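You operate a simulated robot arm through the tools that you are given. There is no shell and no other tool.

Carry out the task below with a simulated robot arm. There is one attempt and no reset: what you move stays moved.

TASK
Move the small purple chip from the eraser to the tester's chip socket and test it.
Fine: eraser lid shut again; tester lever locked and left so; yellow tester button once; leave the rest. Where these are worked on the way, their far stop is far enough and under half their travel is too little: eraser lid.

Only the result counts: the job must be done as asked and must still hold three seconds after the hand-in. Knocking over, shifting, dropping, spilling or breaking anything else fails it. Lids that push on must go on centred and level and be pressed home; caps that screw on are set level and turned clockwise until they are tight.

THE ROBOT
A 7-joint arm with a fingered hand, fixed in place. Base frame: the origin is at the foot of the arm, x ahead of it, y to its left, z up; the work surface is at about z = 800. Units: mm, degrees, N and s.
Its first joint turns from -149.0 to 149.0 degrees. Payload 3.5 kg.
Tool frame: the origin (TCP) lies between the finger pads and is the grasp point; the fingertips stand 30 mm ahead of it; z points along the fingers, y is the line along which they close. The gripper opens to 104 mm. The gripper's body begins 35 mm behind the TCP. The gripper is a hand of 4 fingers: y runs from the thumb to the fingers, the wrist lies at [-15, -110, -186] in the tool frame, and closing takes about 1.5 s.
Orientation is that of the tool frame in the base frame, as [roll, pitch, yaw] about the fixed x, y, z axes, in that order (R = Rz(yaw) Ry(pitch) Rx(roll)). With the fingers straight down and the wrist toward the robot, the tool's x, y and z point along [0, 1, 0], [1, 0, 0] and [0, 0, -1] of the base frame.

THE INTERFACE
- The arm moves only by the tool nudge_tool. Its argument "steps" is a list of rows, each a list of 6 numbers: the shift along the tool's x, y, z in units of 40 mm (1.0 is 40 mm), then the turn, a rotation vector about the tool's x, y, z in units of 6 degrees (1.0 is 6 degrees). In form: [[tx, ty, tz, wx, wy, wz], ...]. A call has 1 to 20 rows; each row shifts and turns the commanded pose from where the row before left it, along the tool's axes as they then stand. "jaw" is the finger opening in mm, from 0 to 104, set as the call begins (left out, the last holds). A call with a number of a shift or a turn outside -1 to 1 is refused whole. Rows are played at 5 a second. More than 50 mm and 8.6 degrees between two rows, or a gripper value outside its range, and nothing of the call is played. A pose out of reach is approached as far as the arm can. The call stops where the force on the tool passes 40 N (or 10 N more than at its start, if that is more) or the arm is blocked; 0.2 s more then pass. The fingers move at their own pace (about 45 mm/s each) and stop on an object; they squeeze with about 23 N. The grip force told is the motor's: it shows also when the fingers shut on nothing. Time passes only in rows, and 0.2 s behind the last, so rows that do not move let the fingers close. It gives the time, the measured TCP pose, the force on the tool (base axes), the opening and the grip force at its end, in the units of the frame above (readings bear some noise), with the torque about the TCP (base axes, N m) and any sound that the robot's microphone picked up.
- Cameras (640 x 400 px; columns grow to the right, rows downward): "scene" is fixed at [221, 649.8, 1518.5]; the picture's right is [-0.67, -0.75, 0.00], its down [-0.62, 0.55, -0.56] and it looks along [0.42, -0.38, -0.83] (base axes); focal length 330 px, centre (320, 200). "wrist" rides on the gripper at [61, -92, -130] in the tool frame; the picture's right is [-0.81, 0.28, -0.52], its down [-0.53, -0.71, 0.46] and it looks along [-0.24, 0.64, 0.72] (tool axes); focal length 275 px, centre (320, 200). There is no depth. A picture from a camera that has moved, and an enlarged one, comes with that camera's place and axes in the base frame and with its lens.
- get_image(camera): a new picture of that camera. It takes no simulated time.
- lift_body(by): slides the trunk up (or, below 0, down) by that many mm; the arm rides with it, the base frame stays. It gives what a move gives, with no picture.
- set_fingers(index, middle, ring, thumb_bend, thumb_turn): sets how far each is bent, from 0 (flat) to 100 (curled in); at 30 the hand is open as for a grip, at 70 the pads meet at the TCP. One left out holds its place. A second passes; each finger stops where it meets its share of the squeeze, and holds until it gets a number again. A gripper value or a shape takes the hand back. It gives what a move gives, with no picture; readings hold the bend of each and the force on the fingers (four entries, about 0 where the hand has none), thumb and palm. thumb_turn goes from beside the hand (0) to across from the fingers (100), as for a grip.
- hand_shape(shape): the hand has 4 fingers and takes this shape, open, in about a second: jaw (thumb against the fingers, like two jaws); tri (thumb and two fingers); tip (a fingertip pinch); poke (one finger out to press); point (the index stretched); flat (the hand flat); cup (the hand cupped); fist (a fist). The gripper value then closes the fingers along that shape, each until it touches; the sizes above hold for jaw. It gives what a move gives, with no picture.
- inspect(camera, box): a new picture of the part [left, top, right, bottom] of that camera's present view, enlarged. It takes no simulated time.
- hand_in(): hands the job in; it is judged then, once.

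Places have to be worked out from the pictures, the camera data and where the tool is seen. Open the gripper and draw the arm clear of the work before you hand the job in, unless the task says otherwise.

The tools are called after "Emit:" by a JSON object that holds its "name" and its "arguments". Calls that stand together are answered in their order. nudge_tool: Moves the arm, as the interface text tells. Its arguments: {"type":"object","properties":{"steps":{"type":"array","items":{"type":"array","items":{"type":"number"}}},"jaw":{"type":"number"}},"required":["steps"]} The other tools are called the same way: lift_body (by) slides the trunk up or down; hand_shape (shape) gives the hand a shape; set_fingers (index, middle, ring, thumb_bend, thumb_turn) moves the fingers one by one; get_image (camera) takes a picture; inspect (camera, box) takes an enlarged picture of a part of a camera's view; hand_in () hands the job in.

At the start:

```text
clock: 0.0
ee_pos: [376.3, 423.7, 1036.6]
orientation: [-180.0, 0.0, 90.0]
wrist_force: [-0.4, 0.0, 0.4]
moment: [-0.04, -0.01, 0.0]
gripper_width: 103.7
grip_force: 0.0
shape: jaw
bend: [30.0, 30.0, 30.0, 30.0, 98.0]
finger forces: [0.0, 0.0, 0.0, 0.1, 0.0, 0.0]
trunk travel left (down, up): [-400.0, 310.0]
```

scene: 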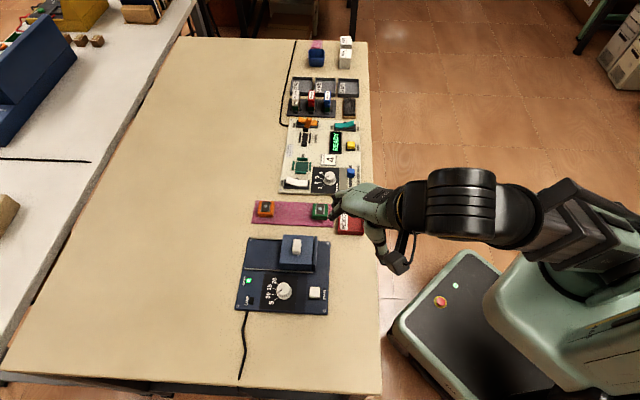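
wrist: 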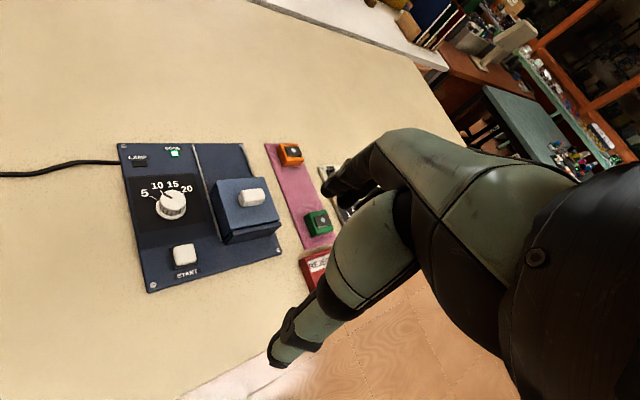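

I start by looking closer at the eraser, the tester and the other things on the bench.

Emit:
{"name": "inspect", "arguments": {"camera": "scene", "box": [220, 220, 350, 320]}}

Emit:
{"name": "inspect", "arguments": {"camera": "scene", "box": [260, 110, 380, 200]}}

Emit:
{"name": "inspect", "arguments": {"camera": "scene", "box": [270, 30, 380, 125]}}

Emit:
{"name": "inspect", "arguments": {"camera": "wrist", "box": [100, 120, 360, 300]}}

```text
4.00 times, centred on (285, 270) of scene
camera zoom: at [221.0, 649.8, 1518.5], right [-0.67, -0.75, 0.0], down [-0.62, 0.55, -0.56], along [0.42, -0.38, -0.83], focal length 1322 px, centre (460, -80)
```

zoom: 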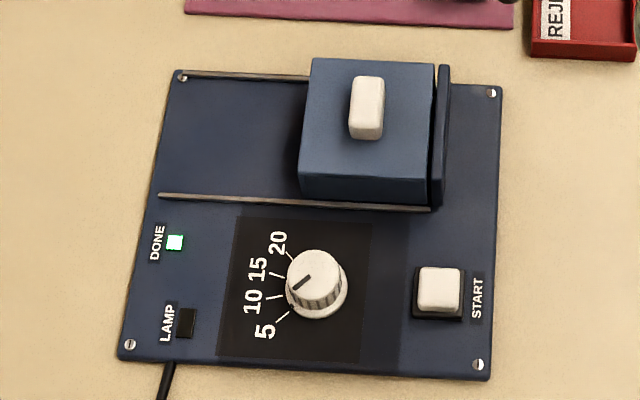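

```text
4.44 times, centred on (320, 155) of scene
camera zoom: at [221.0, 649.8, 1518.5], right [-0.67, -0.75, 0.0], down [-0.62, 0.55, -0.56], along [0.42, -0.38, -0.83], focal length 1468 px, centre (320, 400)
```

zoom: 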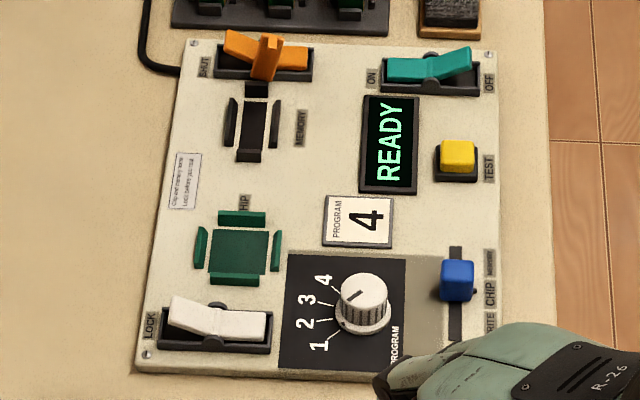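

```text
4.21 times, centred on (325, 78) of scene
camera zoom: at [221.0, 649.8, 1518.5], right [-0.67, -0.75, 0.0], down [-0.62, 0.55, -0.56], along [0.42, -0.38, -0.83], focal length 1391 px, centre (299, 716)
```

zoom: 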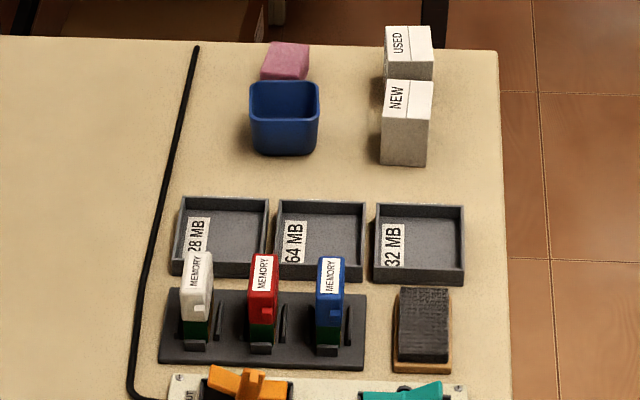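

```text
2.22 times, centred on (230, 210) of wrist
camera zoom: at [284.1, 484.7, 1166.8], right [0.28, -0.81, 0.52], down [-0.71, -0.53, -0.46], along [0.64, -0.24, -0.72], focal length 612 px, centre (520, 178)
```

zoom: 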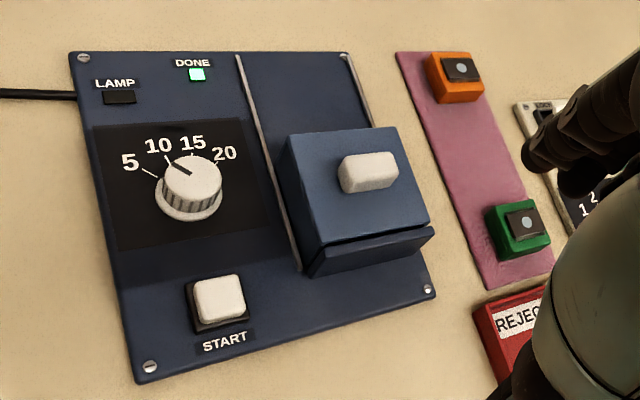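

The bench runs diagonally in the base frame; the eraser lid is roughly at (487, 475) and the chip socket roughly at (690, 292). I zoom further on the label, lever, socket and lid.

Emit:
{"name": "inspect", "arguments": {"camera": "scene", "box": [278, 140, 318, 165]}}

Emit:
{"name": "inspect", "arguments": {"camera": "scene", "box": [280, 150, 328, 195]}}

Emit:
{"name": "inspect", "arguments": {"camera": "scene", "box": [275, 228, 335, 278]}}

Emit:
{"name": "inspect", "arguments": {"camera": "scene", "box": [320, 115, 370, 195]}}

```text
16.00 times, centred on (298, 152) of scene
camera zoom: at [221.0, 649.8, 1518.5], right [-0.67, -0.75, 0.0], down [-0.62, 0.55, -0.56], along [0.42, -0.38, -0.83], focal length 5286 px, centre (672, 960)
```

zoom: 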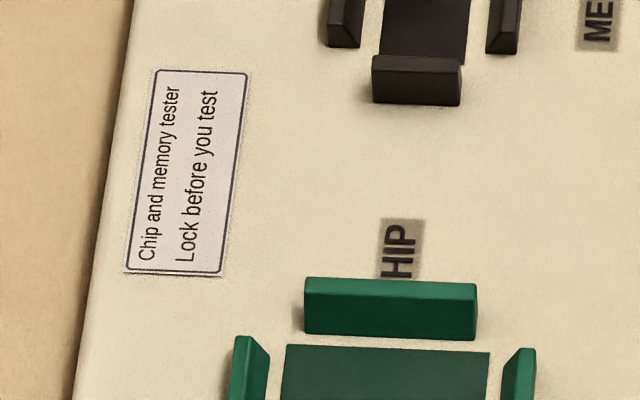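

```text
8.89 times, centred on (304, 172) of scene
camera zoom: at [221.0, 649.8, 1518.5], right [-0.67, -0.75, 0.0], down [-0.62, 0.55, -0.56], along [0.42, -0.38, -0.83], focal length 2937 px, centre (462, 444)
```

zoom: 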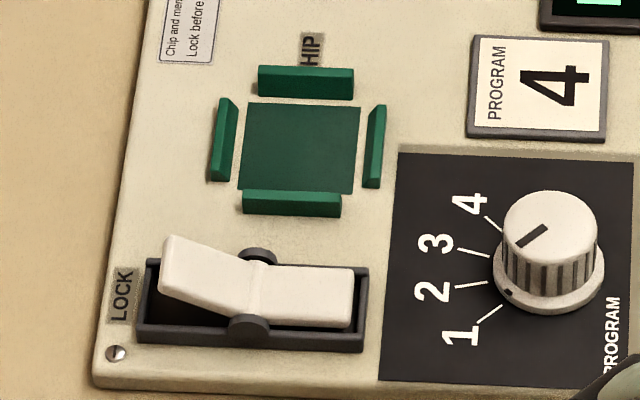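

```text
8.00 times, centred on (305, 253) of scene
camera zoom: at [221.0, 649.8, 1518.5], right [-0.67, -0.75, 0.0], down [-0.62, 0.55, -0.56], along [0.42, -0.38, -0.83], focal length 2643 px, centre (440, -224)
```

zoom: 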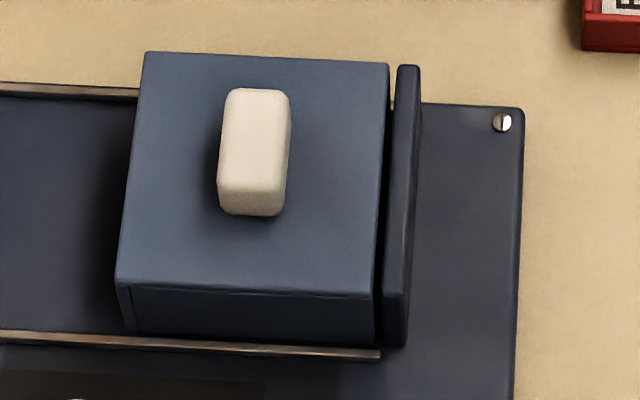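

```text
5.00 times, centred on (345, 155) of scene
camera zoom: at [221.0, 649.8, 1518.5], right [-0.67, -0.75, 0.0], down [-0.62, 0.55, -0.56], along [0.42, -0.38, -0.83], focal length 1652 px, centre (195, 425)
```

zoom: 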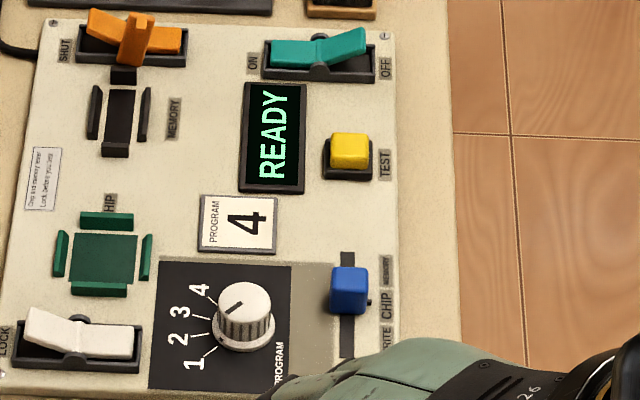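

The lever's LOCK side stands up (unlocked, judging by the ON/OFF rocker), and the lid slides on rails away from the robot. I turn the hand 45° so it squares with the bench and rise a little, to get clear views.

Emit:
{"name": "nudge_tool", "arguments": {"steps": [[0, 0, -0.3, 0, 0, -0.9375], [0, 0, -0.3, 0, 0, -0.9375], [0, 0, -0.3, 0, 0, -0.9375], [0, 0, -0.3, 0, 0, -0.9375], [0, 0, -0.3, 0, 0, -0.9375], [0, 0, -0.3, 0, 0, -0.9375], [0, 0, -0.3, 0, 0, -0.9375], [0, 0, -0.3, 0, 0, -0.9375]]}}

Emit:
{"name": "get_image", "arguments": {"camera": "scene"}}

Emit:
{"name": "get_image", "arguments": {"camera": "wrist"}}

```text
clock: 1.8
ee_pos: [377.7, 423.5, 1133.1]
orientation: [-180.0, 0.0, 135.1]
wrist_force: [0.2, 0.0, -0.2]
moment: [0.03, -0.01, -0.01]
gripper_width: 103.7
grip_force: 0.0
shape: jaw
bend: [30.0, 30.0, 30.0, 30.0, 98.0]
finger forces: [0.1, 0.0, 0.0, 0.0, 0.1, 0.0]
trunk travel left (down, up): [-400.0, 310.0]
```

```text
taken
```

scene: 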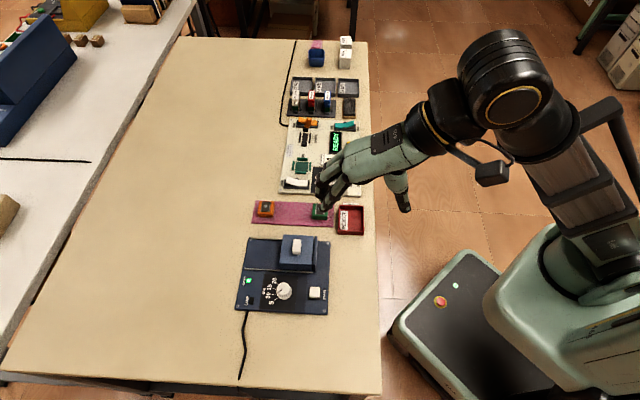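

```text
taken
camera wrist: at [267.6, 402.3, 1263.2], right [0.77, -0.38, 0.52], down [-0.13, -0.88, -0.46], along [0.63, 0.28, -0.72], focal length 275 px, centre (320, 200)
```

wrist: 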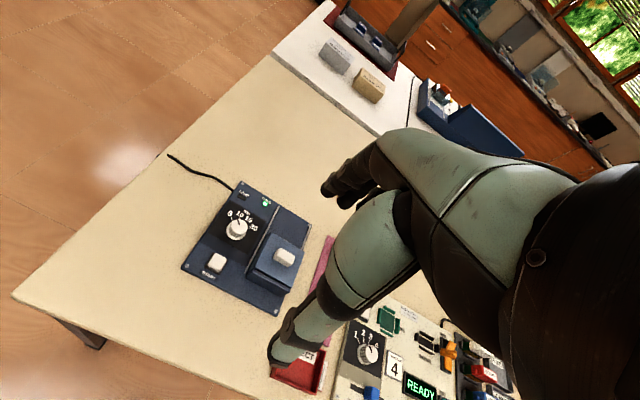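

The views are clear. I zoom the wrist view on the eraser to triangulate the knob and lid.

Emit:
{"name": "inspect", "arguments": {"camera": "wrist", "box": [170, 170, 330, 320]}}

Emit:
{"name": "inspect", "arguments": {"camera": "scene", "box": [230, 180, 380, 320]}}

Emit:
{"name": "inspect", "arguments": {"camera": "wrist", "box": [320, 290, 480, 400]}}

```text
2.67 times, centred on (250, 245) of wrist
camera zoom: at [267.6, 402.3, 1263.2], right [0.77, -0.38, 0.52], down [-0.13, -0.88, -0.46], along [0.63, 0.28, -0.72], focal length 734 px, centre (507, 80)
```

zoom: 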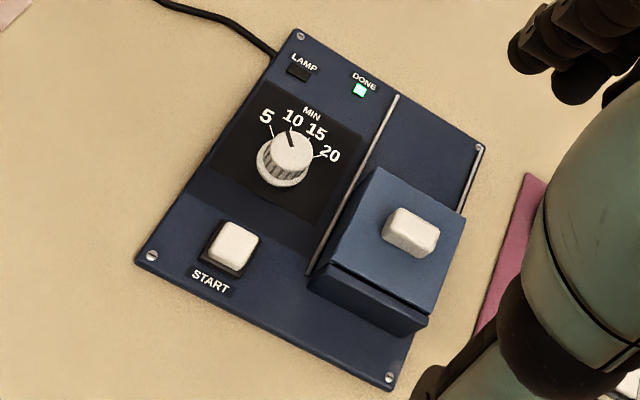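

```text
2.86 times, centred on (305, 250) of scene
camera zoom: at [221.0, 649.8, 1518.5], right [-0.67, -0.75, 0.0], down [-0.62, 0.55, -0.56], along [0.42, -0.38, -0.83], focal length 944 px, centre (363, 57)
```

zoom: 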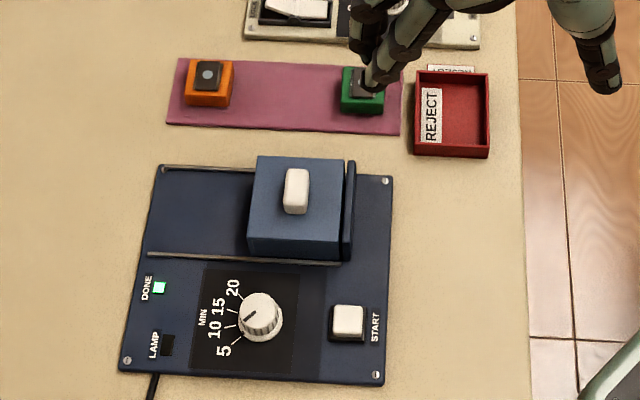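

```text
3.64 times, centred on (400, 345) of wrist
camera zoom: at [267.6, 402.3, 1263.2], right [0.77, -0.38, 0.52], down [-0.13, -0.88, -0.46], along [0.63, 0.28, -0.72], focal length 1001 px, centre (29, -327)
```

zoom: 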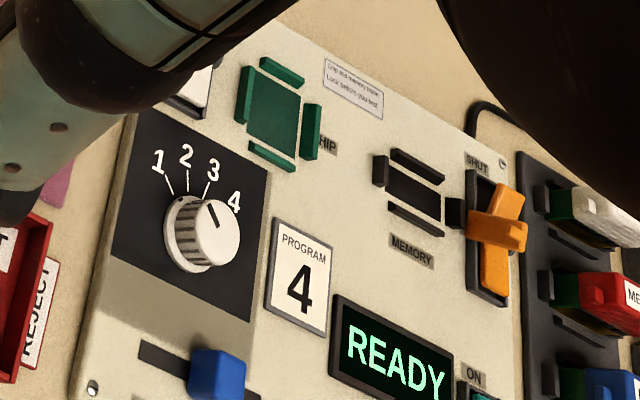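

The knob triangulates to about (494, 472) with its top near z 870 and the lid top near 852. I move over it at z ≈ 950 and look again.

Emit:
{"name": "nudge_tool", "arguments": {"steps": [[-0.2, 0.488, 0.7625, 0, 0, 0], [-0.2, 0.488, 0.7625, 0, 0, 0], [-0.2, 0.488, 0.7625, 0, 0, 0], [-0.2, 0.488, 0.7625, 0, 0, 0], [-0.2, 0.488, 0.7625, 0, 0, 0], [-0.2, 0.488, 0.7625, 0, 0, 0]]}}

Emit:
{"name": "get_image", "arguments": {"camera": "scene"}}

Emit:
{"name": "get_image", "arguments": {"camera": "wrist"}}

```text
clock: 3.2
ee_pos: [493.4, 471.2, 949.9]
orientation: [180.0, 0.0, 135.0]
wrist_force: [0.0, 0.0, -0.2]
moment: [0.0, -0.02, -0.01]
gripper_width: 103.8
grip_force: 0.1
shape: jaw
bend: [30.0, 30.0, 30.0, 30.0, 98.0]
finger forces: [0.0, 0.0, 0.0, 0.0, 0.0, 0.0]
trunk travel left (down, up): [-400.0, 310.0]
```

```text
taken
```

scene: 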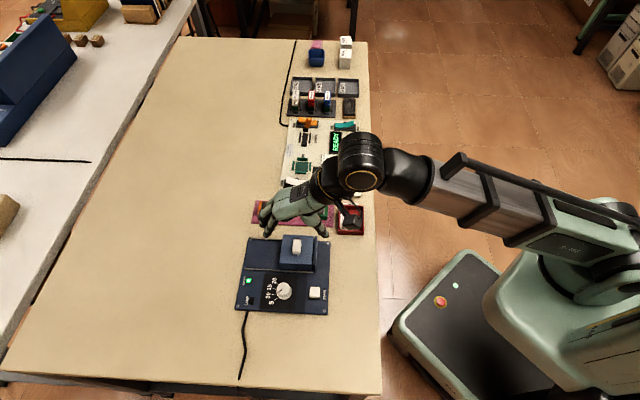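

```text
taken
camera wrist: at [384.6, 451.1, 1080.1], right [0.77, -0.38, 0.52], down [-0.13, -0.88, -0.46], along [0.63, 0.28, -0.72], focal length 275 px, centre (320, 200)
```

wrist: 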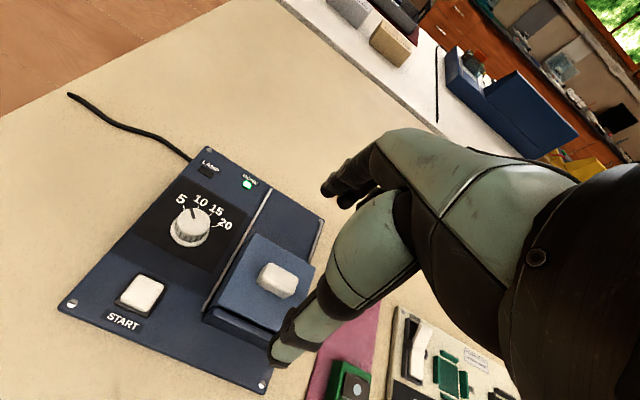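

The knob lies right below the TCP. I narrow the jaw to 50 mm, descend to z ≈ 905 and check finger clearance.

Emit:
{"name": "nudge_tool", "arguments": {"steps": [[0, 0, 0.3, 0, 0, 0], [0, 0, 0.3, 0, 0, 0], [0, 0, 0.3, 0, 0, 0], [0, 0, 0.225, 0, 0, 0], [0, 0, 0, 0, 0, 0]], "jaw": 50}}

Emit:
{"name": "inspect", "arguments": {"camera": "scene", "box": [230, 180, 380, 320]}}

Emit:
{"name": "inspect", "arguments": {"camera": "wrist", "box": [180, 130, 420, 400]}}

```text
clock: 4.4
ee_pos: [493.4, 470.3, 904.3]
orientation: [180.0, 0.1, 135.0]
wrist_force: [0.1, -1.0, -0.1]
moment: [-0.01, 0.0, 0.07]
gripper_width: 50.4
grip_force: 0.1
shape: jaw
bend: [74.0, 45.0, 42.0, 70.0, 100.0]
finger forces: [0.0, 0.0, 0.0, 0.0, 0.0, 0.1]
trunk travel left (down, up): [-400.0, 310.0]
```

```text
2.86 times, centred on (305, 250) of scene
camera zoom: at [221.0, 649.8, 1518.5], right [-0.67, -0.75, 0.0], down [-0.62, 0.55, -0.56], along [0.42, -0.38, -0.83], focal length 944 px, centre (363, 57)
```

zoom: 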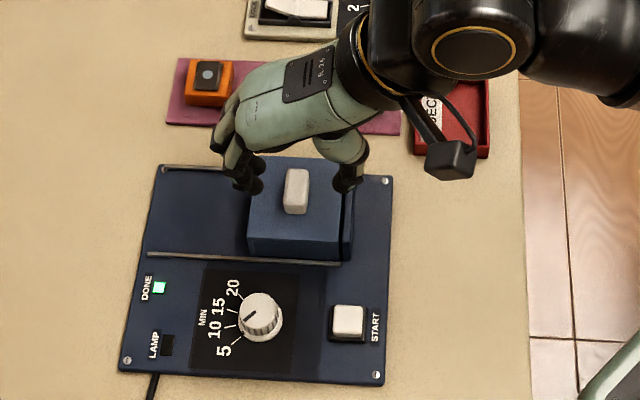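

```text
1.48 times, centred on (300, 265) of wrist
camera zoom: at [384.3, 450.2, 1035.1], right [0.77, -0.38, 0.52], down [-0.13, -0.88, -0.46], along [0.63, 0.28, -0.72], focal length 408 px, centre (350, 104)
```

zoom: 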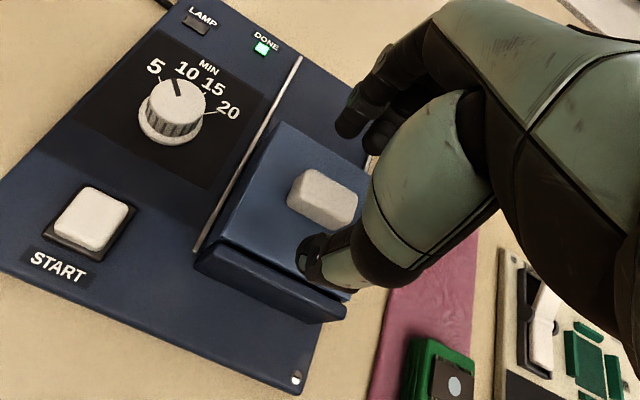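

The fingers straddle the knob with the thumb on the robot side. I go down another 15 mm and look at tip heights.

Emit:
{"name": "nudge_tool", "arguments": {"steps": [[0, 0, 0.125, 0, 0, 0], [0, 0, 0.125, 0, 0, 0], [0, 0, 0.125, 0, 0, 0], [0, 0, 0, 0, 0, 0]]}}

Emit:
{"name": "inspect", "arguments": {"camera": "scene", "box": [265, 205, 345, 275]}}

Emit:
{"name": "inspect", "arguments": {"camera": "wrist", "box": [220, 150, 380, 350]}}

```text
clock: 5.4
ee_pos: [494.1, 471.3, 889.5]
orientation: [180.0, 0.0, 135.0]
wrist_force: [-0.1, 0.6, -0.1]
moment: [0.01, -0.02, 0.02]
gripper_width: 50.5
grip_force: 0.1
shape: jaw
bend: [74.0, 45.0, 42.0, 70.0, 100.0]
finger forces: [0.0, 0.1, 0.0, 0.1, 0.1, 0.1]
trunk travel left (down, up): [-400.0, 310.0]
```

```text
5.71 times, centred on (305, 240) of scene
camera zoom: at [221.0, 649.8, 1518.5], right [-0.67, -0.75, 0.0], down [-0.62, 0.55, -0.56], along [0.42, -0.38, -0.83], focal length 1888 px, centre (406, -29)
```

zoom: 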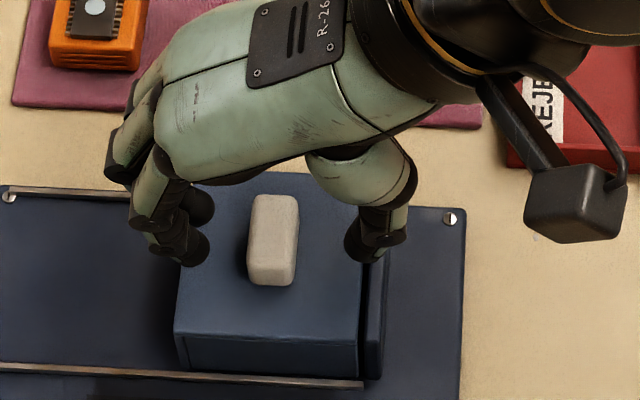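

```text
2.00 times, centred on (300, 250) of wrist
camera zoom: at [384.4, 450.6, 1019.8], right [0.77, -0.38, 0.52], down [-0.13, -0.88, -0.46], along [0.63, 0.28, -0.72], focal length 551 px, centre (360, 100)
```

zoom: 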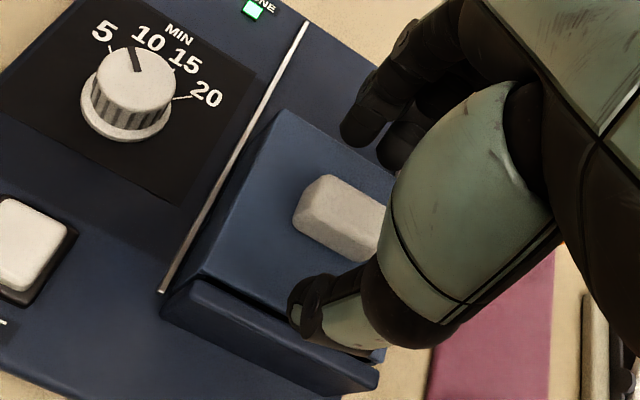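

No contact yet and the thumb and fingers are in line with the knob. I descend 5 mm more, then push away from the robot a little to see if the knob moves.

Emit:
{"name": "nudge_tool", "arguments": {"steps": [[0, 0, 0.06, 0, 0, 0], [0, 0, 0.06, 0, 0, 0], [0, 0, 0, 0, 0, 0]]}}

Emit:
{"name": "inspect", "arguments": {"camera": "scene", "box": [265, 205, 345, 275]}}

Emit:
{"name": "inspect", "arguments": {"camera": "wrist", "box": [220, 150, 380, 350]}}

```text
clock: 6.2
ee_pos: [493.9, 472.9, 885.4]
orientation: [180.0, 0.1, 135.0]
wrist_force: [-0.1, -0.3, 0.0]
moment: [-0.02, 0.0, 0.01]
gripper_width: 50.3
grip_force: 0.0
shape: jaw
bend: [74.0, 45.0, 42.0, 70.0, 100.0]
finger forces: [0.1, 0.1, 0.0, 0.0, 0.1, 0.1]
trunk travel left (down, up): [-400.0, 310.0]
```

```text
5.71 times, centred on (305, 240) of scene
camera zoom: at [221.0, 649.8, 1518.5], right [-0.67, -0.75, 0.0], down [-0.62, 0.55, -0.56], along [0.42, -0.38, -0.83], focal length 1888 px, centre (406, -29)
```

zoom: 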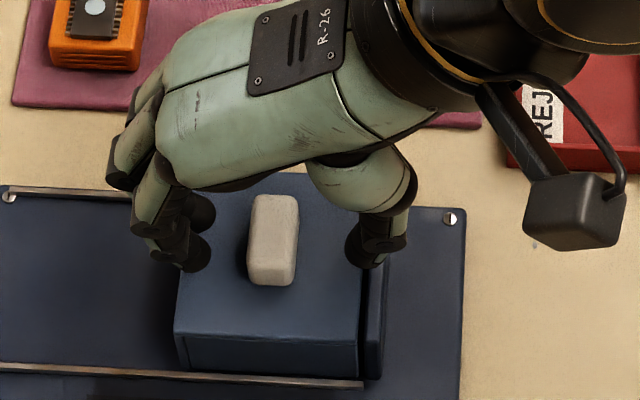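

```text
2.00 times, centred on (300, 250) of wrist
camera zoom: at [384.3, 450.7, 1015.0], right [0.77, -0.38, 0.52], down [-0.13, -0.88, -0.46], along [0.63, 0.28, -0.72], focal length 551 px, centre (360, 100)
```

zoom: 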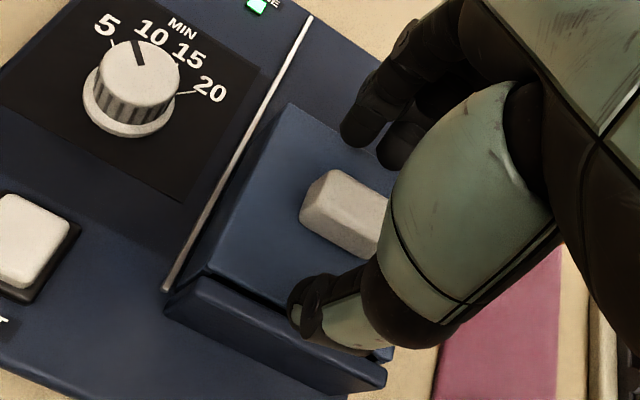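

Still no contact; I close on the knob and read the width to see if it is held.

Emit:
{"name": "nudge_tool", "arguments": {"steps": [[0, 0, 0, 0, 0, 0], [0, 0, 0, 0, 0, 0], [0, 0, 0, 0, 0, 0], [0, 0, 0, 0, 0, 0], [0, 0, 0, 0, 0, 0]], "jaw": 8}}

Emit:
{"name": "inspect", "arguments": {"camera": "scene", "box": [265, 205, 345, 275]}}

Emit:
{"name": "inspect", "arguments": {"camera": "wrist", "box": [220, 150, 380, 350]}}

```text
clock: 7.4
ee_pos: [493.7, 472.4, 884.8]
orientation: [180.0, 0.1, 135.0]
wrist_force: [2.4, 2.0, -0.3]
moment: [0.08, -0.1, 0.04]
gripper_width: 12.1
grip_force: 23.4
shape: jaw
bend: [72.0, 61.0, 69.0, 74.0, 100.0]
finger forces: [14.2, 8.2, 0.1, 0.0, 18.9, 0.0]
trunk travel left (down, up): [-400.0, 310.0]
```

```text
5.71 times, centred on (305, 240) of scene
camera zoom: at [221.0, 649.8, 1518.5], right [-0.67, -0.75, 0.0], down [-0.62, 0.55, -0.56], along [0.42, -0.38, -0.83], focal length 1888 px, centre (406, -29)
```

zoom: 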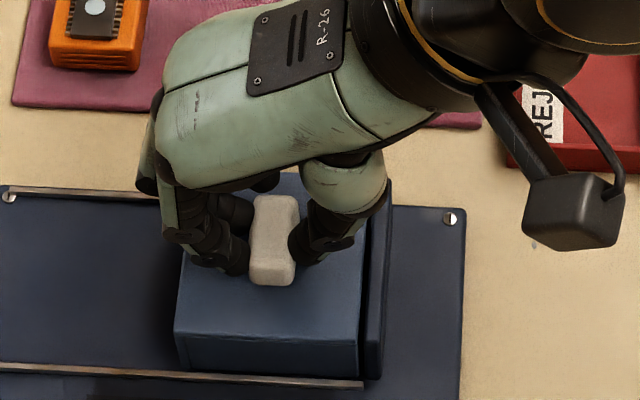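

```text
2.00 times, centred on (300, 250) of wrist
camera zoom: at [384.5, 450.9, 1014.9], right [0.77, -0.38, 0.52], down [-0.13, -0.88, -0.46], along [0.63, 0.28, -0.72], focal length 551 px, centre (360, 100)
```

zoom: 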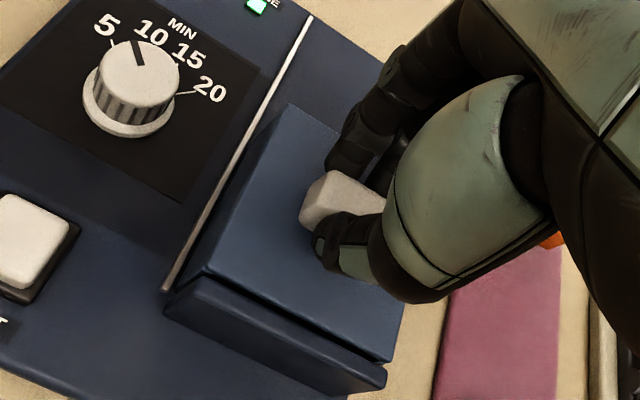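

The knob is held (index, middle and thumb loaded). I slide 40 mm away from the robot along the rails and check.

Emit:
{"name": "nudge_tool", "arguments": {"steps": [[0, 0.2, 0, 0, 0, 0], [0, 0.2, 0, 0, 0, 0], [0, 0.2, 0, 0, 0, 0], [0, 0.2, 0, 0, 0, 0], [0, 0.2, 0, 0, 0, 0]]}}

Emit:
{"name": "inspect", "arguments": {"camera": "scene", "box": [230, 200, 350, 300]}}

```text
clock: 8.6
ee_pos: [521.3, 498.6, 884.4]
orientation: [179.9, 0.0, 135.0]
wrist_force: [0.4, 0.1, 0.1]
moment: [0.06, -0.03, -0.02]
gripper_width: 12.2
grip_force: 23.0
shape: jaw
bend: [72.0, 61.0, 69.0, 74.0, 100.0]
finger forces: [13.6, 7.8, 0.1, 0.0, 21.1, 0.0]
trunk travel left (down, up): [-400.0, 310.0]
```

```text
4.00 times, centred on (290, 250) of scene
camera zoom: at [221.0, 649.8, 1518.5], right [-0.67, -0.75, 0.0], down [-0.62, 0.55, -0.56], along [0.42, -0.38, -0.83], focal length 1322 px, centre (440, 0)
```

zoom: 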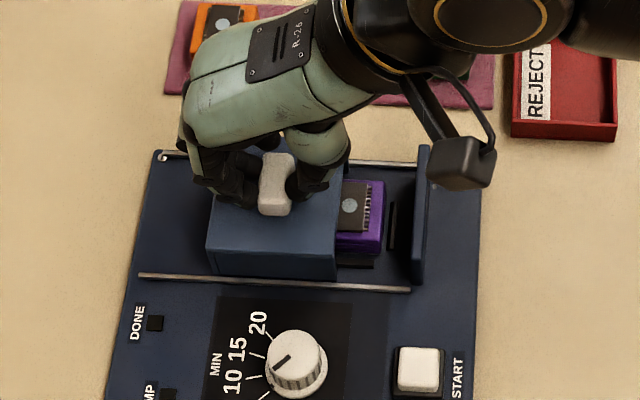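

The lid slides well and the purple chip shows underneath. I keep going to the far stop.

Emit:
{"name": "nudge_tool", "arguments": {"steps": [[0, 0.2, 0, 0, 0, 0], [0, 0.2, 0, 0, 0, 0], [0, 0.2, 0, 0, 0, 0], [0, 0.15, 0, 0, 0, 0], [0, 0.15, 0, 0, 0, 0], [0, 0.15, 0, 0, 0, 0], [0, 0.15, 0, 0, 0, 0]]}}

Emit:
{"name": "inspect", "arguments": {"camera": "scene", "box": [230, 200, 350, 300]}}

```text
clock: 10.2
ee_pos: [552.6, 531.8, 886.2]
orientation: [-179.8, 0.0, 135.0]
wrist_force: [-15.1, -13.0, -1.5]
moment: [-0.41, 0.41, -0.01]
gripper_width: 12.1
grip_force: 23.0
shape: jaw
bend: [72.0, 72.0, 69.0, 72.0, 100.0]
finger forces: [6.8, 2.5, 0.1, 0.0, 29.6, 0.1]
trunk travel left (down, up): [-400.0, 310.0]
```

```text
4.00 times, centred on (290, 250) of scene
camera zoom: at [221.0, 649.8, 1518.5], right [-0.67, -0.75, 0.0], down [-0.62, 0.55, -0.56], along [0.42, -0.38, -0.83], focal length 1322 px, centre (440, 0)
```

zoom: 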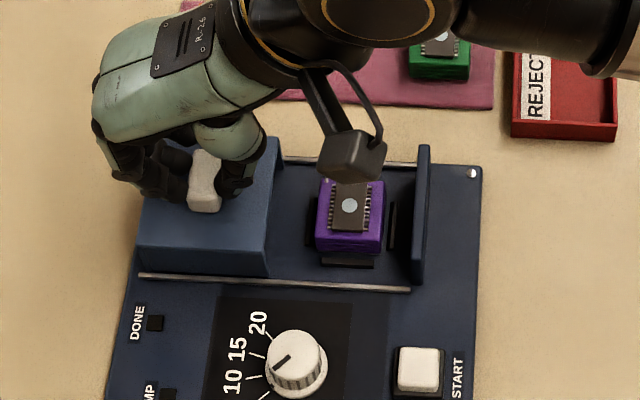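

The lid is at its far stop and the chip is fully uncovered. I ease the push, open, and rise.

Emit:
{"name": "nudge_tool", "arguments": {"steps": [[0, -0.1, 0, 0, 0, 0], [0, 0, 0, 0, 0, 0]]}}

Emit:
{"name": "nudge_tool", "arguments": {"steps": [[0, 0, 0, 0, 0, 0], [0, 0, 0, 0, 0, 0], [0, 0, 0, 0, 0, 0], [0, 0, -0.3, 0, 0, 0], [0, 0, -0.6, 0, 0, 0], [0, 0, -0.9, 0, 0, 0], [0, 0, -0.9, 0, 0, 0], [0, -0.7, -0.3, 0, 0, 0], [0, -0.9, 0, 0, 0, 0], [0, -0.9, 0, 0, 0, 0], [0, -0.9, 0, 0, 0, 0]], "jaw": 60}}

Emit:
{"name": "get_image", "arguments": {"camera": "scene"}}

Emit:
{"name": "get_image", "arguments": {"camera": "wrist"}}

```text
clock: 10.8
ee_pos: [552.6, 531.2, 885.3]
orientation: [179.9, 0.0, 135.1]
wrist_force: [-7.7, -5.8, -3.2]
moment: [-0.2, 0.21, 0.01]
gripper_width: 12.2
grip_force: 23.3
shape: jaw
bend: [72.0, 65.0, 69.0, 72.0, 100.0]
finger forces: [10.1, 4.4, 0.0, 0.0, 23.7, 0.0]
trunk travel left (down, up): [-400.0, 310.0]
```

```text
clock: 13.2
ee_pos: [456.5, 434.3, 1005.5]
orientation: [180.0, 0.0, 135.0]
wrist_force: [0.1, -0.8, -0.1]
moment: [-0.03, -0.05, 0.02]
gripper_width: 59.7
grip_force: 0.1
shape: jaw
bend: [74.0, 41.0, 38.0, 66.0, 100.0]
finger forces: [0.1, 0.0, 0.0, 0.0, 0.1, 0.0]
trunk travel left (down, up): [-400.0, 310.0]
```

```text
taken
```

scene: 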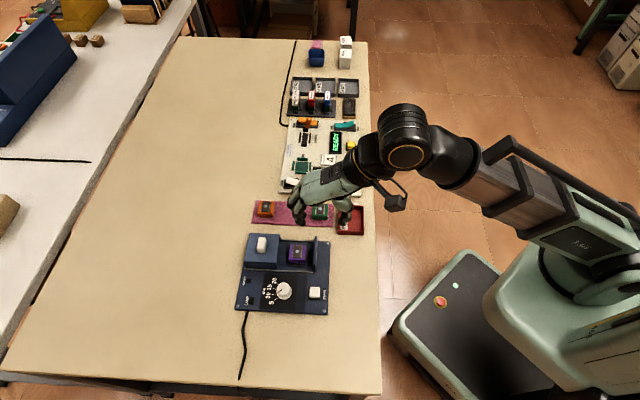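

```text
taken
camera wrist: at [346.7, 413.4, 1135.1], right [0.77, -0.38, 0.52], down [-0.13, -0.88, -0.46], along [0.63, 0.28, -0.72], focal length 275 px, centre (320, 200)
```

wrist: 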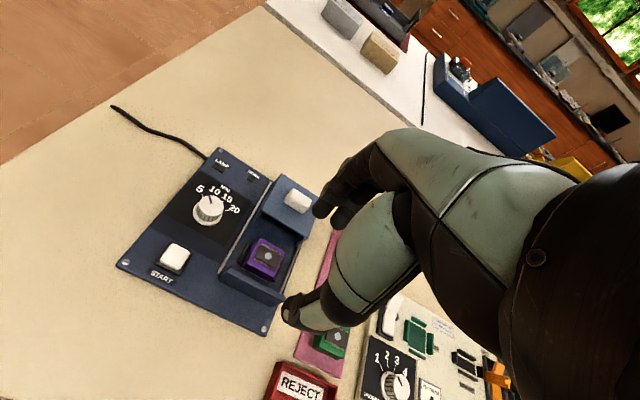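

Emit:
{"name": "inspect", "arguments": {"camera": "scene", "box": [265, 225, 335, 275]}}

Emit:
{"name": "inspect", "arguments": {"camera": "wrist", "box": [200, 170, 330, 310]}}

Emit:
{"name": "inspect", "arguments": {"camera": "wrist", "box": [370, 280, 480, 400]}}

```text
8.00 times, centred on (300, 250) of scene
camera zoom: at [221.0, 649.8, 1518.5], right [-0.67, -0.75, 0.0], down [-0.62, 0.55, -0.56], along [0.42, -0.38, -0.83], focal length 2643 px, centre (480, -200)
```

zoom: 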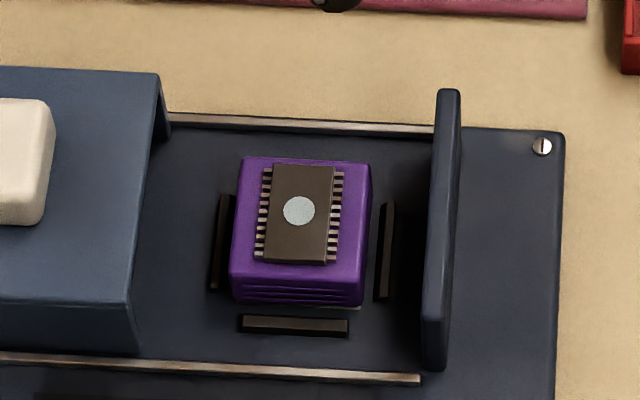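

```text
2.86 times, centred on (265, 240) of wrist
camera zoom: at [346.7, 413.4, 1135.1], right [0.77, -0.38, 0.52], down [-0.13, -0.88, -0.46], along [0.63, 0.28, -0.72], focal length 786 px, centre (477, 86)
```

zoom: 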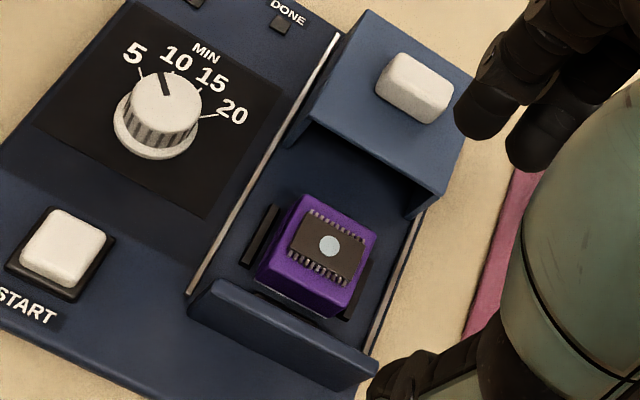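

```text
3.33 times, centred on (425, 340) of wrist
camera zoom: at [346.7, 413.4, 1135.1], right [0.77, -0.38, 0.52], down [-0.13, -0.88, -0.46], along [0.63, 0.28, -0.72], focal length 918 px, centre (-30, -267)
```

zoom: 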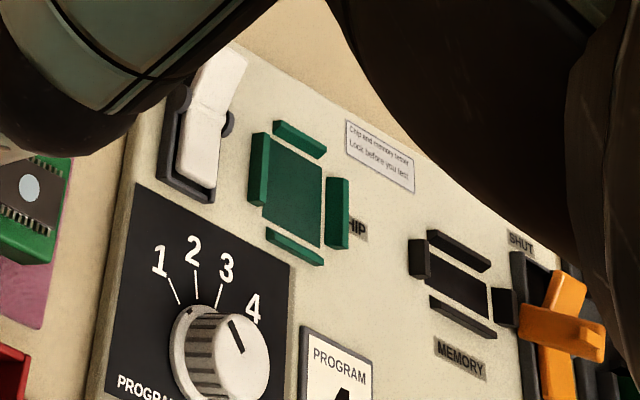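

The lid is open and the chip is a ~36 mm block sitting in a low-ribbed pocket at about (497, 471), top z ≈ 833. I try the three-finger shape in free air to see its outline before picking the chip.

Emit:
{"name": "hand_shape", "arguments": {"shape": "tri"}}

Emit:
{"name": "nudge_tool", "arguments": {"steps": [[0, 0, 0, 0, 0, 0], [0, 0, 0, 0, 0, 0], [0, 0, 0, 0, 0, 0]], "jaw": 45}}

Emit:
{"name": "inspect", "arguments": {"camera": "scene", "box": [260, 150, 380, 260]}}

Emit:
{"name": "get_image", "arguments": {"camera": "wrist"}}

```text
clock: 14.1
ee_pos: [456.5, 434.7, 1006.8]
orientation: [-180.0, -0.1, 135.1]
wrist_force: [0.8, 0.1, 0.6]
moment: [-0.01, 0.0, -0.02]
gripper_width: 104.0
grip_force: 0.1
shape: tri
bend: [30.0, 30.0, 99.0, 30.0, 98.0]
finger forces: [0.1, 0.0, 0.0, 0.0, 0.0, 0.1]
trunk travel left (down, up): [-400.0, 310.0]
```

```text
clock: 14.9
ee_pos: [455.6, 434.0, 1005.3]
orientation: [-180.0, 0.0, 135.0]
wrist_force: [0.5, 0.6, 0.4]
moment: [-0.02, -0.02, 0.06]
gripper_width: 45.6
grip_force: 0.0
shape: tri
bend: [74.0, 47.0, 99.0, 72.0, 100.0]
finger forces: [0.0, 0.0, 0.0, 0.0, 0.1, 0.1]
trunk travel left (down, up): [-400.0, 310.0]
```

```text
3.64 times, centred on (320, 205) of scene
camera zoom: at [221.0, 649.8, 1518.5], right [-0.67, -0.75, 0.0], down [-0.62, 0.55, -0.56], along [0.42, -0.38, -0.83], focal length 1201 px, centre (320, 182)
```

zoom: 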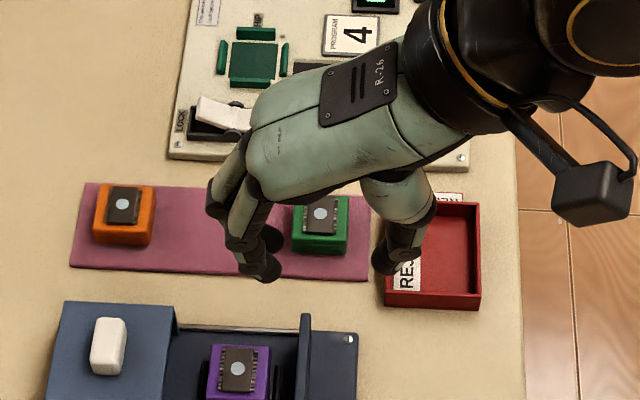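

```text
taken
camera wrist: at [347.1, 413.7, 1135.3], right [0.77, -0.38, 0.52], down [-0.13, -0.88, -0.46], along [0.63, 0.28, -0.72], focal length 275 px, centre (320, 200)
```

wrist: 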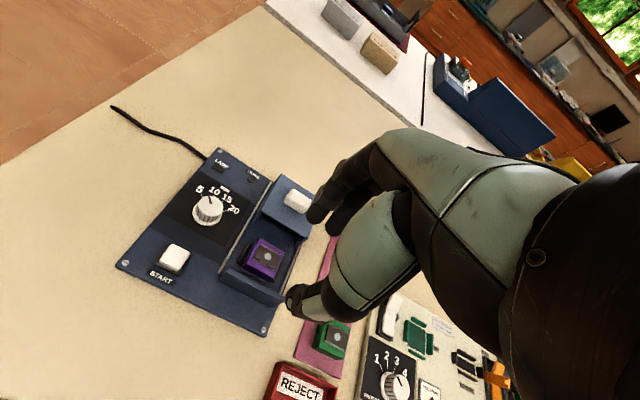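

Two fingers and thumb work well, but with this yaw the fingers' backs would hit the open lid (only ~24 mm from the chip). I turn the hand 90° (tool y along the bench) so the grasp comes from the free sides.

Emit:
{"name": "nudge_tool", "arguments": {"steps": [[0, 0, -0.1, 0, 0, 1], [0, 0, -0.1, 0, 0, 1], [0, 0, -0.1, 0, 0, 1], [0, 0, -0.1, 0, 0, 1], [0, 0, -0.1, 0, 0, 1], [0, 0, 0, 0, 0, 1], [0, 0, 0, 0, 0, 1], [0, 0, 0, 0, 0, 1], [0, 0, 0, 0, 0, 1], [0, 0, 0, 0, 0, 1], [0, 0, 0, 0, 0, 1], [0, 0, 0, 0, 0, 1], [0, 0, 0, 0, 0, 1], [0, 0, 0, 0, 0, 1], [0, 0, 0, 0, 0, 1]], "jaw": 60}}

Emit:
{"name": "get_image", "arguments": {"camera": "scene"}}

Emit:
{"name": "get_image", "arguments": {"camera": "wrist"}}

```text
clock: 18.1
ee_pos: [476.0, 432.4, 1008.3]
orientation: [179.8, -1.0, 45.4]
wrist_force: [0.0, 0.0, 0.0]
moment: [0.03, -0.01, 0.01]
gripper_width: 59.7
grip_force: 0.1
shape: tri
bend: [74.0, 42.0, 99.0, 66.0, 100.0]
finger forces: [0.0, 0.1, 0.0, 0.1, 0.0, 0.1]
out of reach, approached as far as the arm can: row 15
trunk travel left (down, up): [-400.0, 310.0]
```

```text
taken
```

scene: 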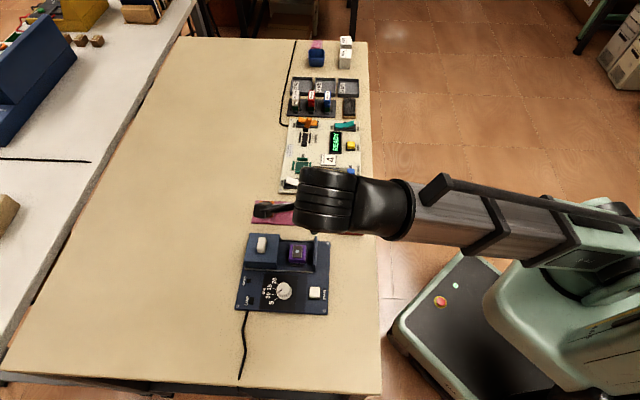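

```text
taken
camera wrist: at [450.0, 539.7, 1138.4], right [-0.38, -0.78, 0.51], down [-0.88, 0.12, -0.47], along [0.3, -0.62, -0.73], focal length 275 px, centre (320, 200)
```

wrist: 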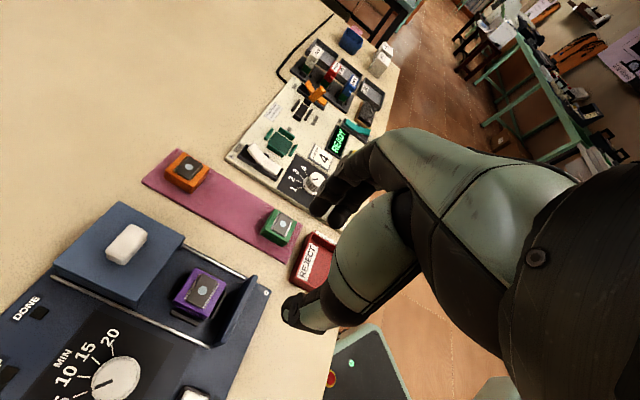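

Row 15 was at the edge of reach (too near the base). I move outwards over the chip, where there should be room, and check the pose.

Emit:
{"name": "nudge_tool", "arguments": {"steps": [[0.5, 0.08, 0, 0, 0, 0], [0.5, 0, 0, 0, 0, 0], [0.375, 0, 0.5, 0, 0, 0], [0, 0, 0.5, 0, 0, 0]]}}

Emit:
{"name": "get_image", "arguments": {"camera": "scene"}}

Emit:
{"name": "get_image", "arguments": {"camera": "wrist"}}

```text
clock: 19.1
ee_pos: [516.2, 469.2, 966.7]
orientation: [180.0, -0.1, 44.9]
wrist_force: [-0.1, -0.2, -0.9]
moment: [-0.03, 0.02, 0.02]
gripper_width: 59.6
grip_force: 0.1
shape: tri
bend: [74.0, 42.0, 99.0, 66.0, 100.0]
finger forces: [0.0, 0.1, 0.0, 0.0, 0.0, 0.0]
trunk travel left (down, up): [-400.0, 310.0]
```

```text
taken
```

scene: 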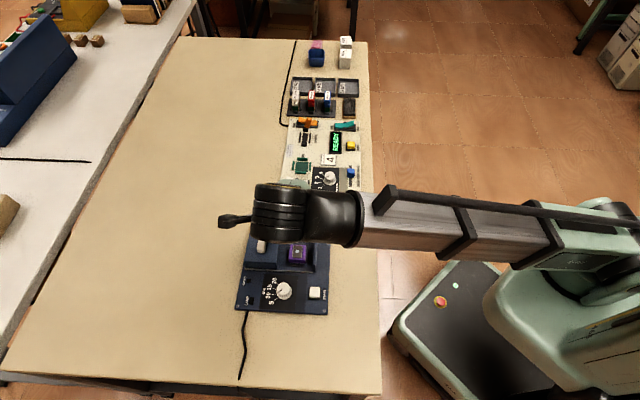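

```text
taken
camera wrist: at [493.8, 578.1, 1097.3], right [-0.38, -0.77, 0.52], down [-0.88, 0.13, -0.46], along [0.28, -0.63, -0.72], focal length 275 px, centre (320, 200)
```

wrist: 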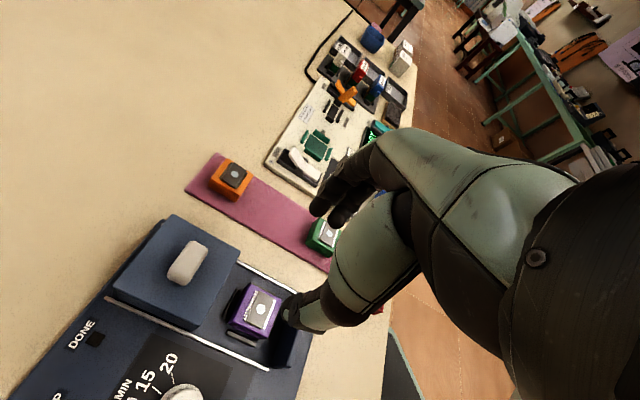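

The pose now reaches fully. I zoom the wrist view on the chip to fix its position.

Emit:
{"name": "inspect", "arguments": {"camera": "wrist", "box": [190, 250, 320, 370]}}

```text
3.33 times, centred on (255, 310) of wrist
camera zoom: at [493.8, 578.1, 1097.3], right [-0.38, -0.77, 0.52], down [-0.88, 0.13, -0.46], along [0.28, -0.63, -0.72], focal length 918 px, centre (537, -167)
```

zoom: 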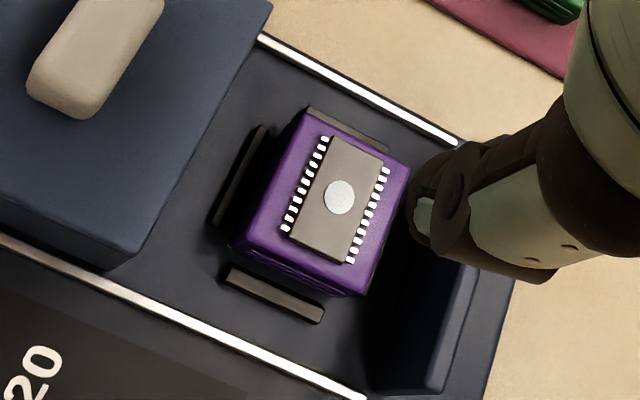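

The chip's window centre triangulates to (497.6, 471.5), top ≈ 832. I centre the TCP over it and descend to z ≈ 875 with a 56 mm opening.

Emit:
{"name": "nudge_tool", "arguments": {"steps": [[-0.144, -0.185, 0, 0, 0, 0], [-0.144, -0.185, 0.3, 0, 0, 0], [0, 0, 0.6, 0, 0, 0], [0, 0, 0.6, 0, 0, 0], [0, 0, 0.6, 0, 0, 0], [0, 0, 0.2, 0, 0, 0]], "jaw": 56}}

Emit:
{"name": "inspect", "arguments": {"camera": "scene", "box": [230, 180, 350, 300]}}

Emit:
{"name": "get_image", "arguments": {"camera": "wrist"}}

Emit:
{"name": "inspect", "arguments": {"camera": "wrist", "box": [190, 170, 400, 400]}}

```text
clock: 20.5
ee_pos: [498.1, 470.6, 875.5]
orientation: [180.0, 0.0, 44.9]
wrist_force: [0.5, -0.1, 0.1]
moment: [0.02, 0.02, -0.02]
gripper_width: 56.5
grip_force: 0.0
shape: tri
bend: [74.0, 43.0, 99.0, 68.0, 100.0]
finger forces: [0.0, 0.0, 0.1, 0.1, 0.0, 0.0]
trunk travel left (down, up): [-400.0, 310.0]
```

```text
3.33 times, centred on (290, 240) of scene
camera zoom: at [221.0, 649.8, 1518.5], right [-0.67, -0.75, 0.0], down [-0.62, 0.55, -0.56], along [0.42, -0.38, -0.83], focal length 1101 px, centre (420, 67)
```

zoom: 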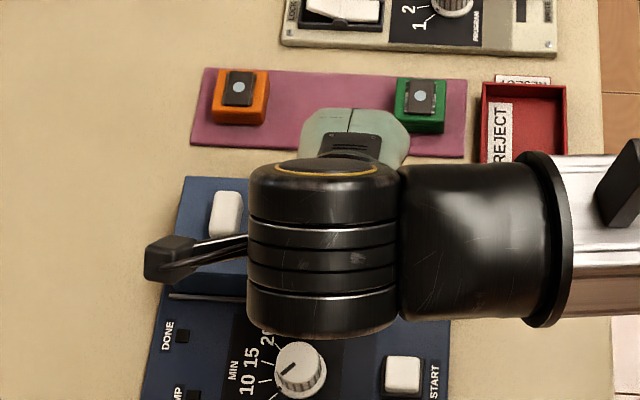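

```text
taken
camera wrist: at [476.0, 580.2, 1005.0], right [-0.38, -0.77, 0.52], down [-0.88, 0.13, -0.46], along [0.28, -0.63, -0.72], focal length 275 px, centre (320, 200)
```

wrist: 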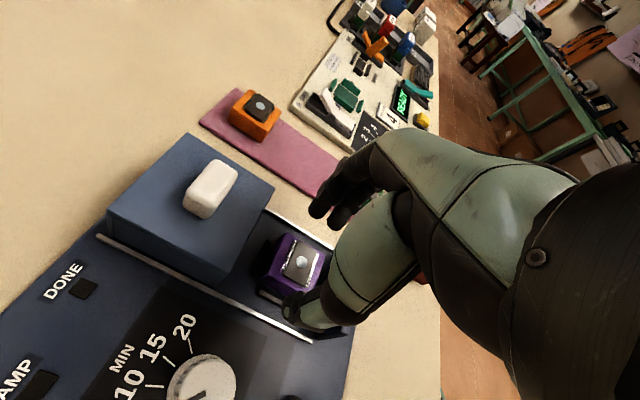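

```text
1.74 times, centred on (295, 285) of wrist
camera zoom: at [476.0, 580.2, 1005.0], right [-0.38, -0.77, 0.52], down [-0.88, 0.13, -0.46], along [0.28, -0.63, -0.72], focal length 479 px, centre (364, 52)
```

zoom: 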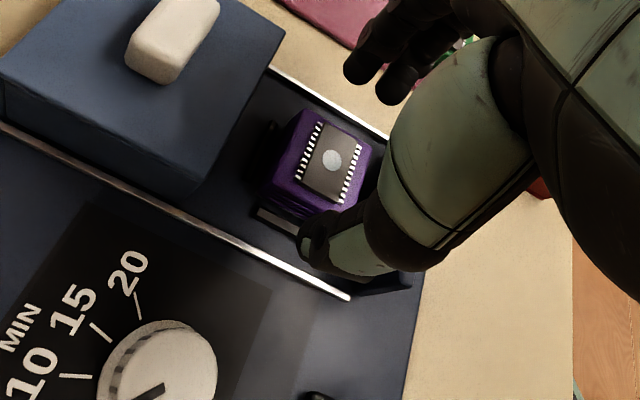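

The chip centre again computes to (498, 471), right under the TCP. I descend 22 mm in small steps so the tips come to z ≈ 823.

Emit:
{"name": "nudge_tool", "arguments": {"steps": [[0, 0, 0.15, 0, 0, 0], [0, 0, 0.15, 0, 0, 0], [0, 0, 0.125, 0, 0, 0], [0, 0, 0.125, 0, 0, 0], [0, 0, 0, 0, 0, 0]]}}

Emit:
{"name": "inspect", "arguments": {"camera": "wrist", "box": [220, 180, 380, 360]}}

```text
clock: 21.7
ee_pos: [498.6, 471.3, 853.3]
orientation: [180.0, 0.0, 45.0]
wrist_force: [0.0, 0.2, -0.2]
moment: [-0.02, 0.0, 0.02]
gripper_width: 56.5
grip_force: 0.0
shape: tri
bend: [74.0, 43.0, 99.0, 68.0, 100.0]
finger forces: [0.0, 0.1, 0.1, 0.0, 0.0, 0.1]
trunk travel left (down, up): [-400.0, 310.0]
```

```text
2.22 times, centred on (300, 270) of wrist
camera zoom: at [475.8, 580.2, 983.4], right [-0.38, -0.77, 0.52], down [-0.88, 0.13, -0.46], along [0.28, -0.63, -0.72], focal length 612 px, centre (364, 44)
```

zoom: 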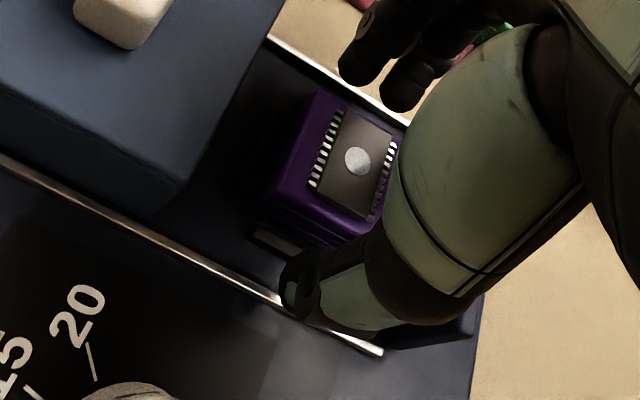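

No contact. I go 2 mm lower and close on the chip.

Emit:
{"name": "nudge_tool", "arguments": {"steps": [[0, 0, 0.06, 0, 0, 0], [0, 0, 0, 0, 0, 0]]}}

Emit:
{"name": "nudge_tool", "arguments": {"steps": [[0, 0, 0, 0, 0, 0], [0, 0, 0, 0, 0, 0], [0, 0, 0, 0, 0, 0], [0, 0, 0, 0, 0, 0], [0, 0, 0, 0, 0, 0]], "jaw": 25}}

Emit:
{"name": "inspect", "arguments": {"camera": "wrist", "box": [220, 180, 380, 360]}}

```text
clock: 22.3
ee_pos: [498.8, 471.3, 850.3]
orientation: [-180.0, 0.1, 45.1]
wrist_force: [-0.1, 0.4, 0.0]
moment: [-0.01, 0.0, 0.01]
gripper_width: 56.5
grip_force: 0.0
shape: tri
bend: [74.0, 43.0, 99.0, 68.0, 100.0]
finger forces: [0.0, 0.0, 0.0, 0.0, 0.1, 0.0]
trunk travel left (down, up): [-400.0, 310.0]
```

```text
clock: 23.5
ee_pos: [498.3, 471.9, 851.4]
orientation: [179.9, 0.0, 44.9]
wrist_force: [1.0, -0.1, -0.1]
moment: [0.0, 0.0, 0.04]
gripper_width: 33.2
grip_force: 23.2
shape: tri
bend: [74.0, 54.0, 100.0, 74.0, 100.0]
finger forces: [10.4, 10.2, 0.1, 0.1, 20.5, 0.0]
trunk travel left (down, up): [-400.0, 310.0]
```

```text
2.22 times, centred on (300, 270) of wrist
camera zoom: at [475.8, 580.3, 981.1], right [-0.38, -0.77, 0.52], down [-0.88, 0.13, -0.46], along [0.28, -0.63, -0.72], focal length 612 px, centre (364, 44)
```

zoom: 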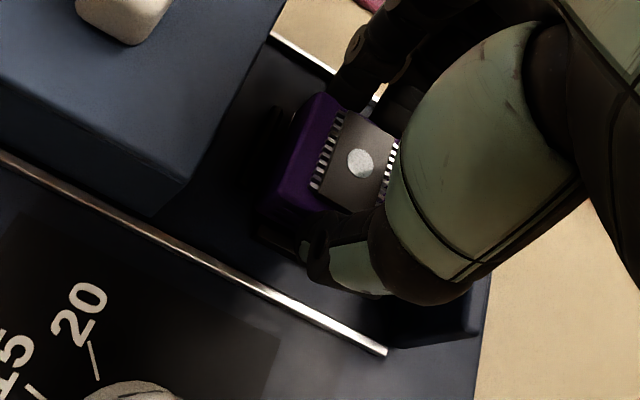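

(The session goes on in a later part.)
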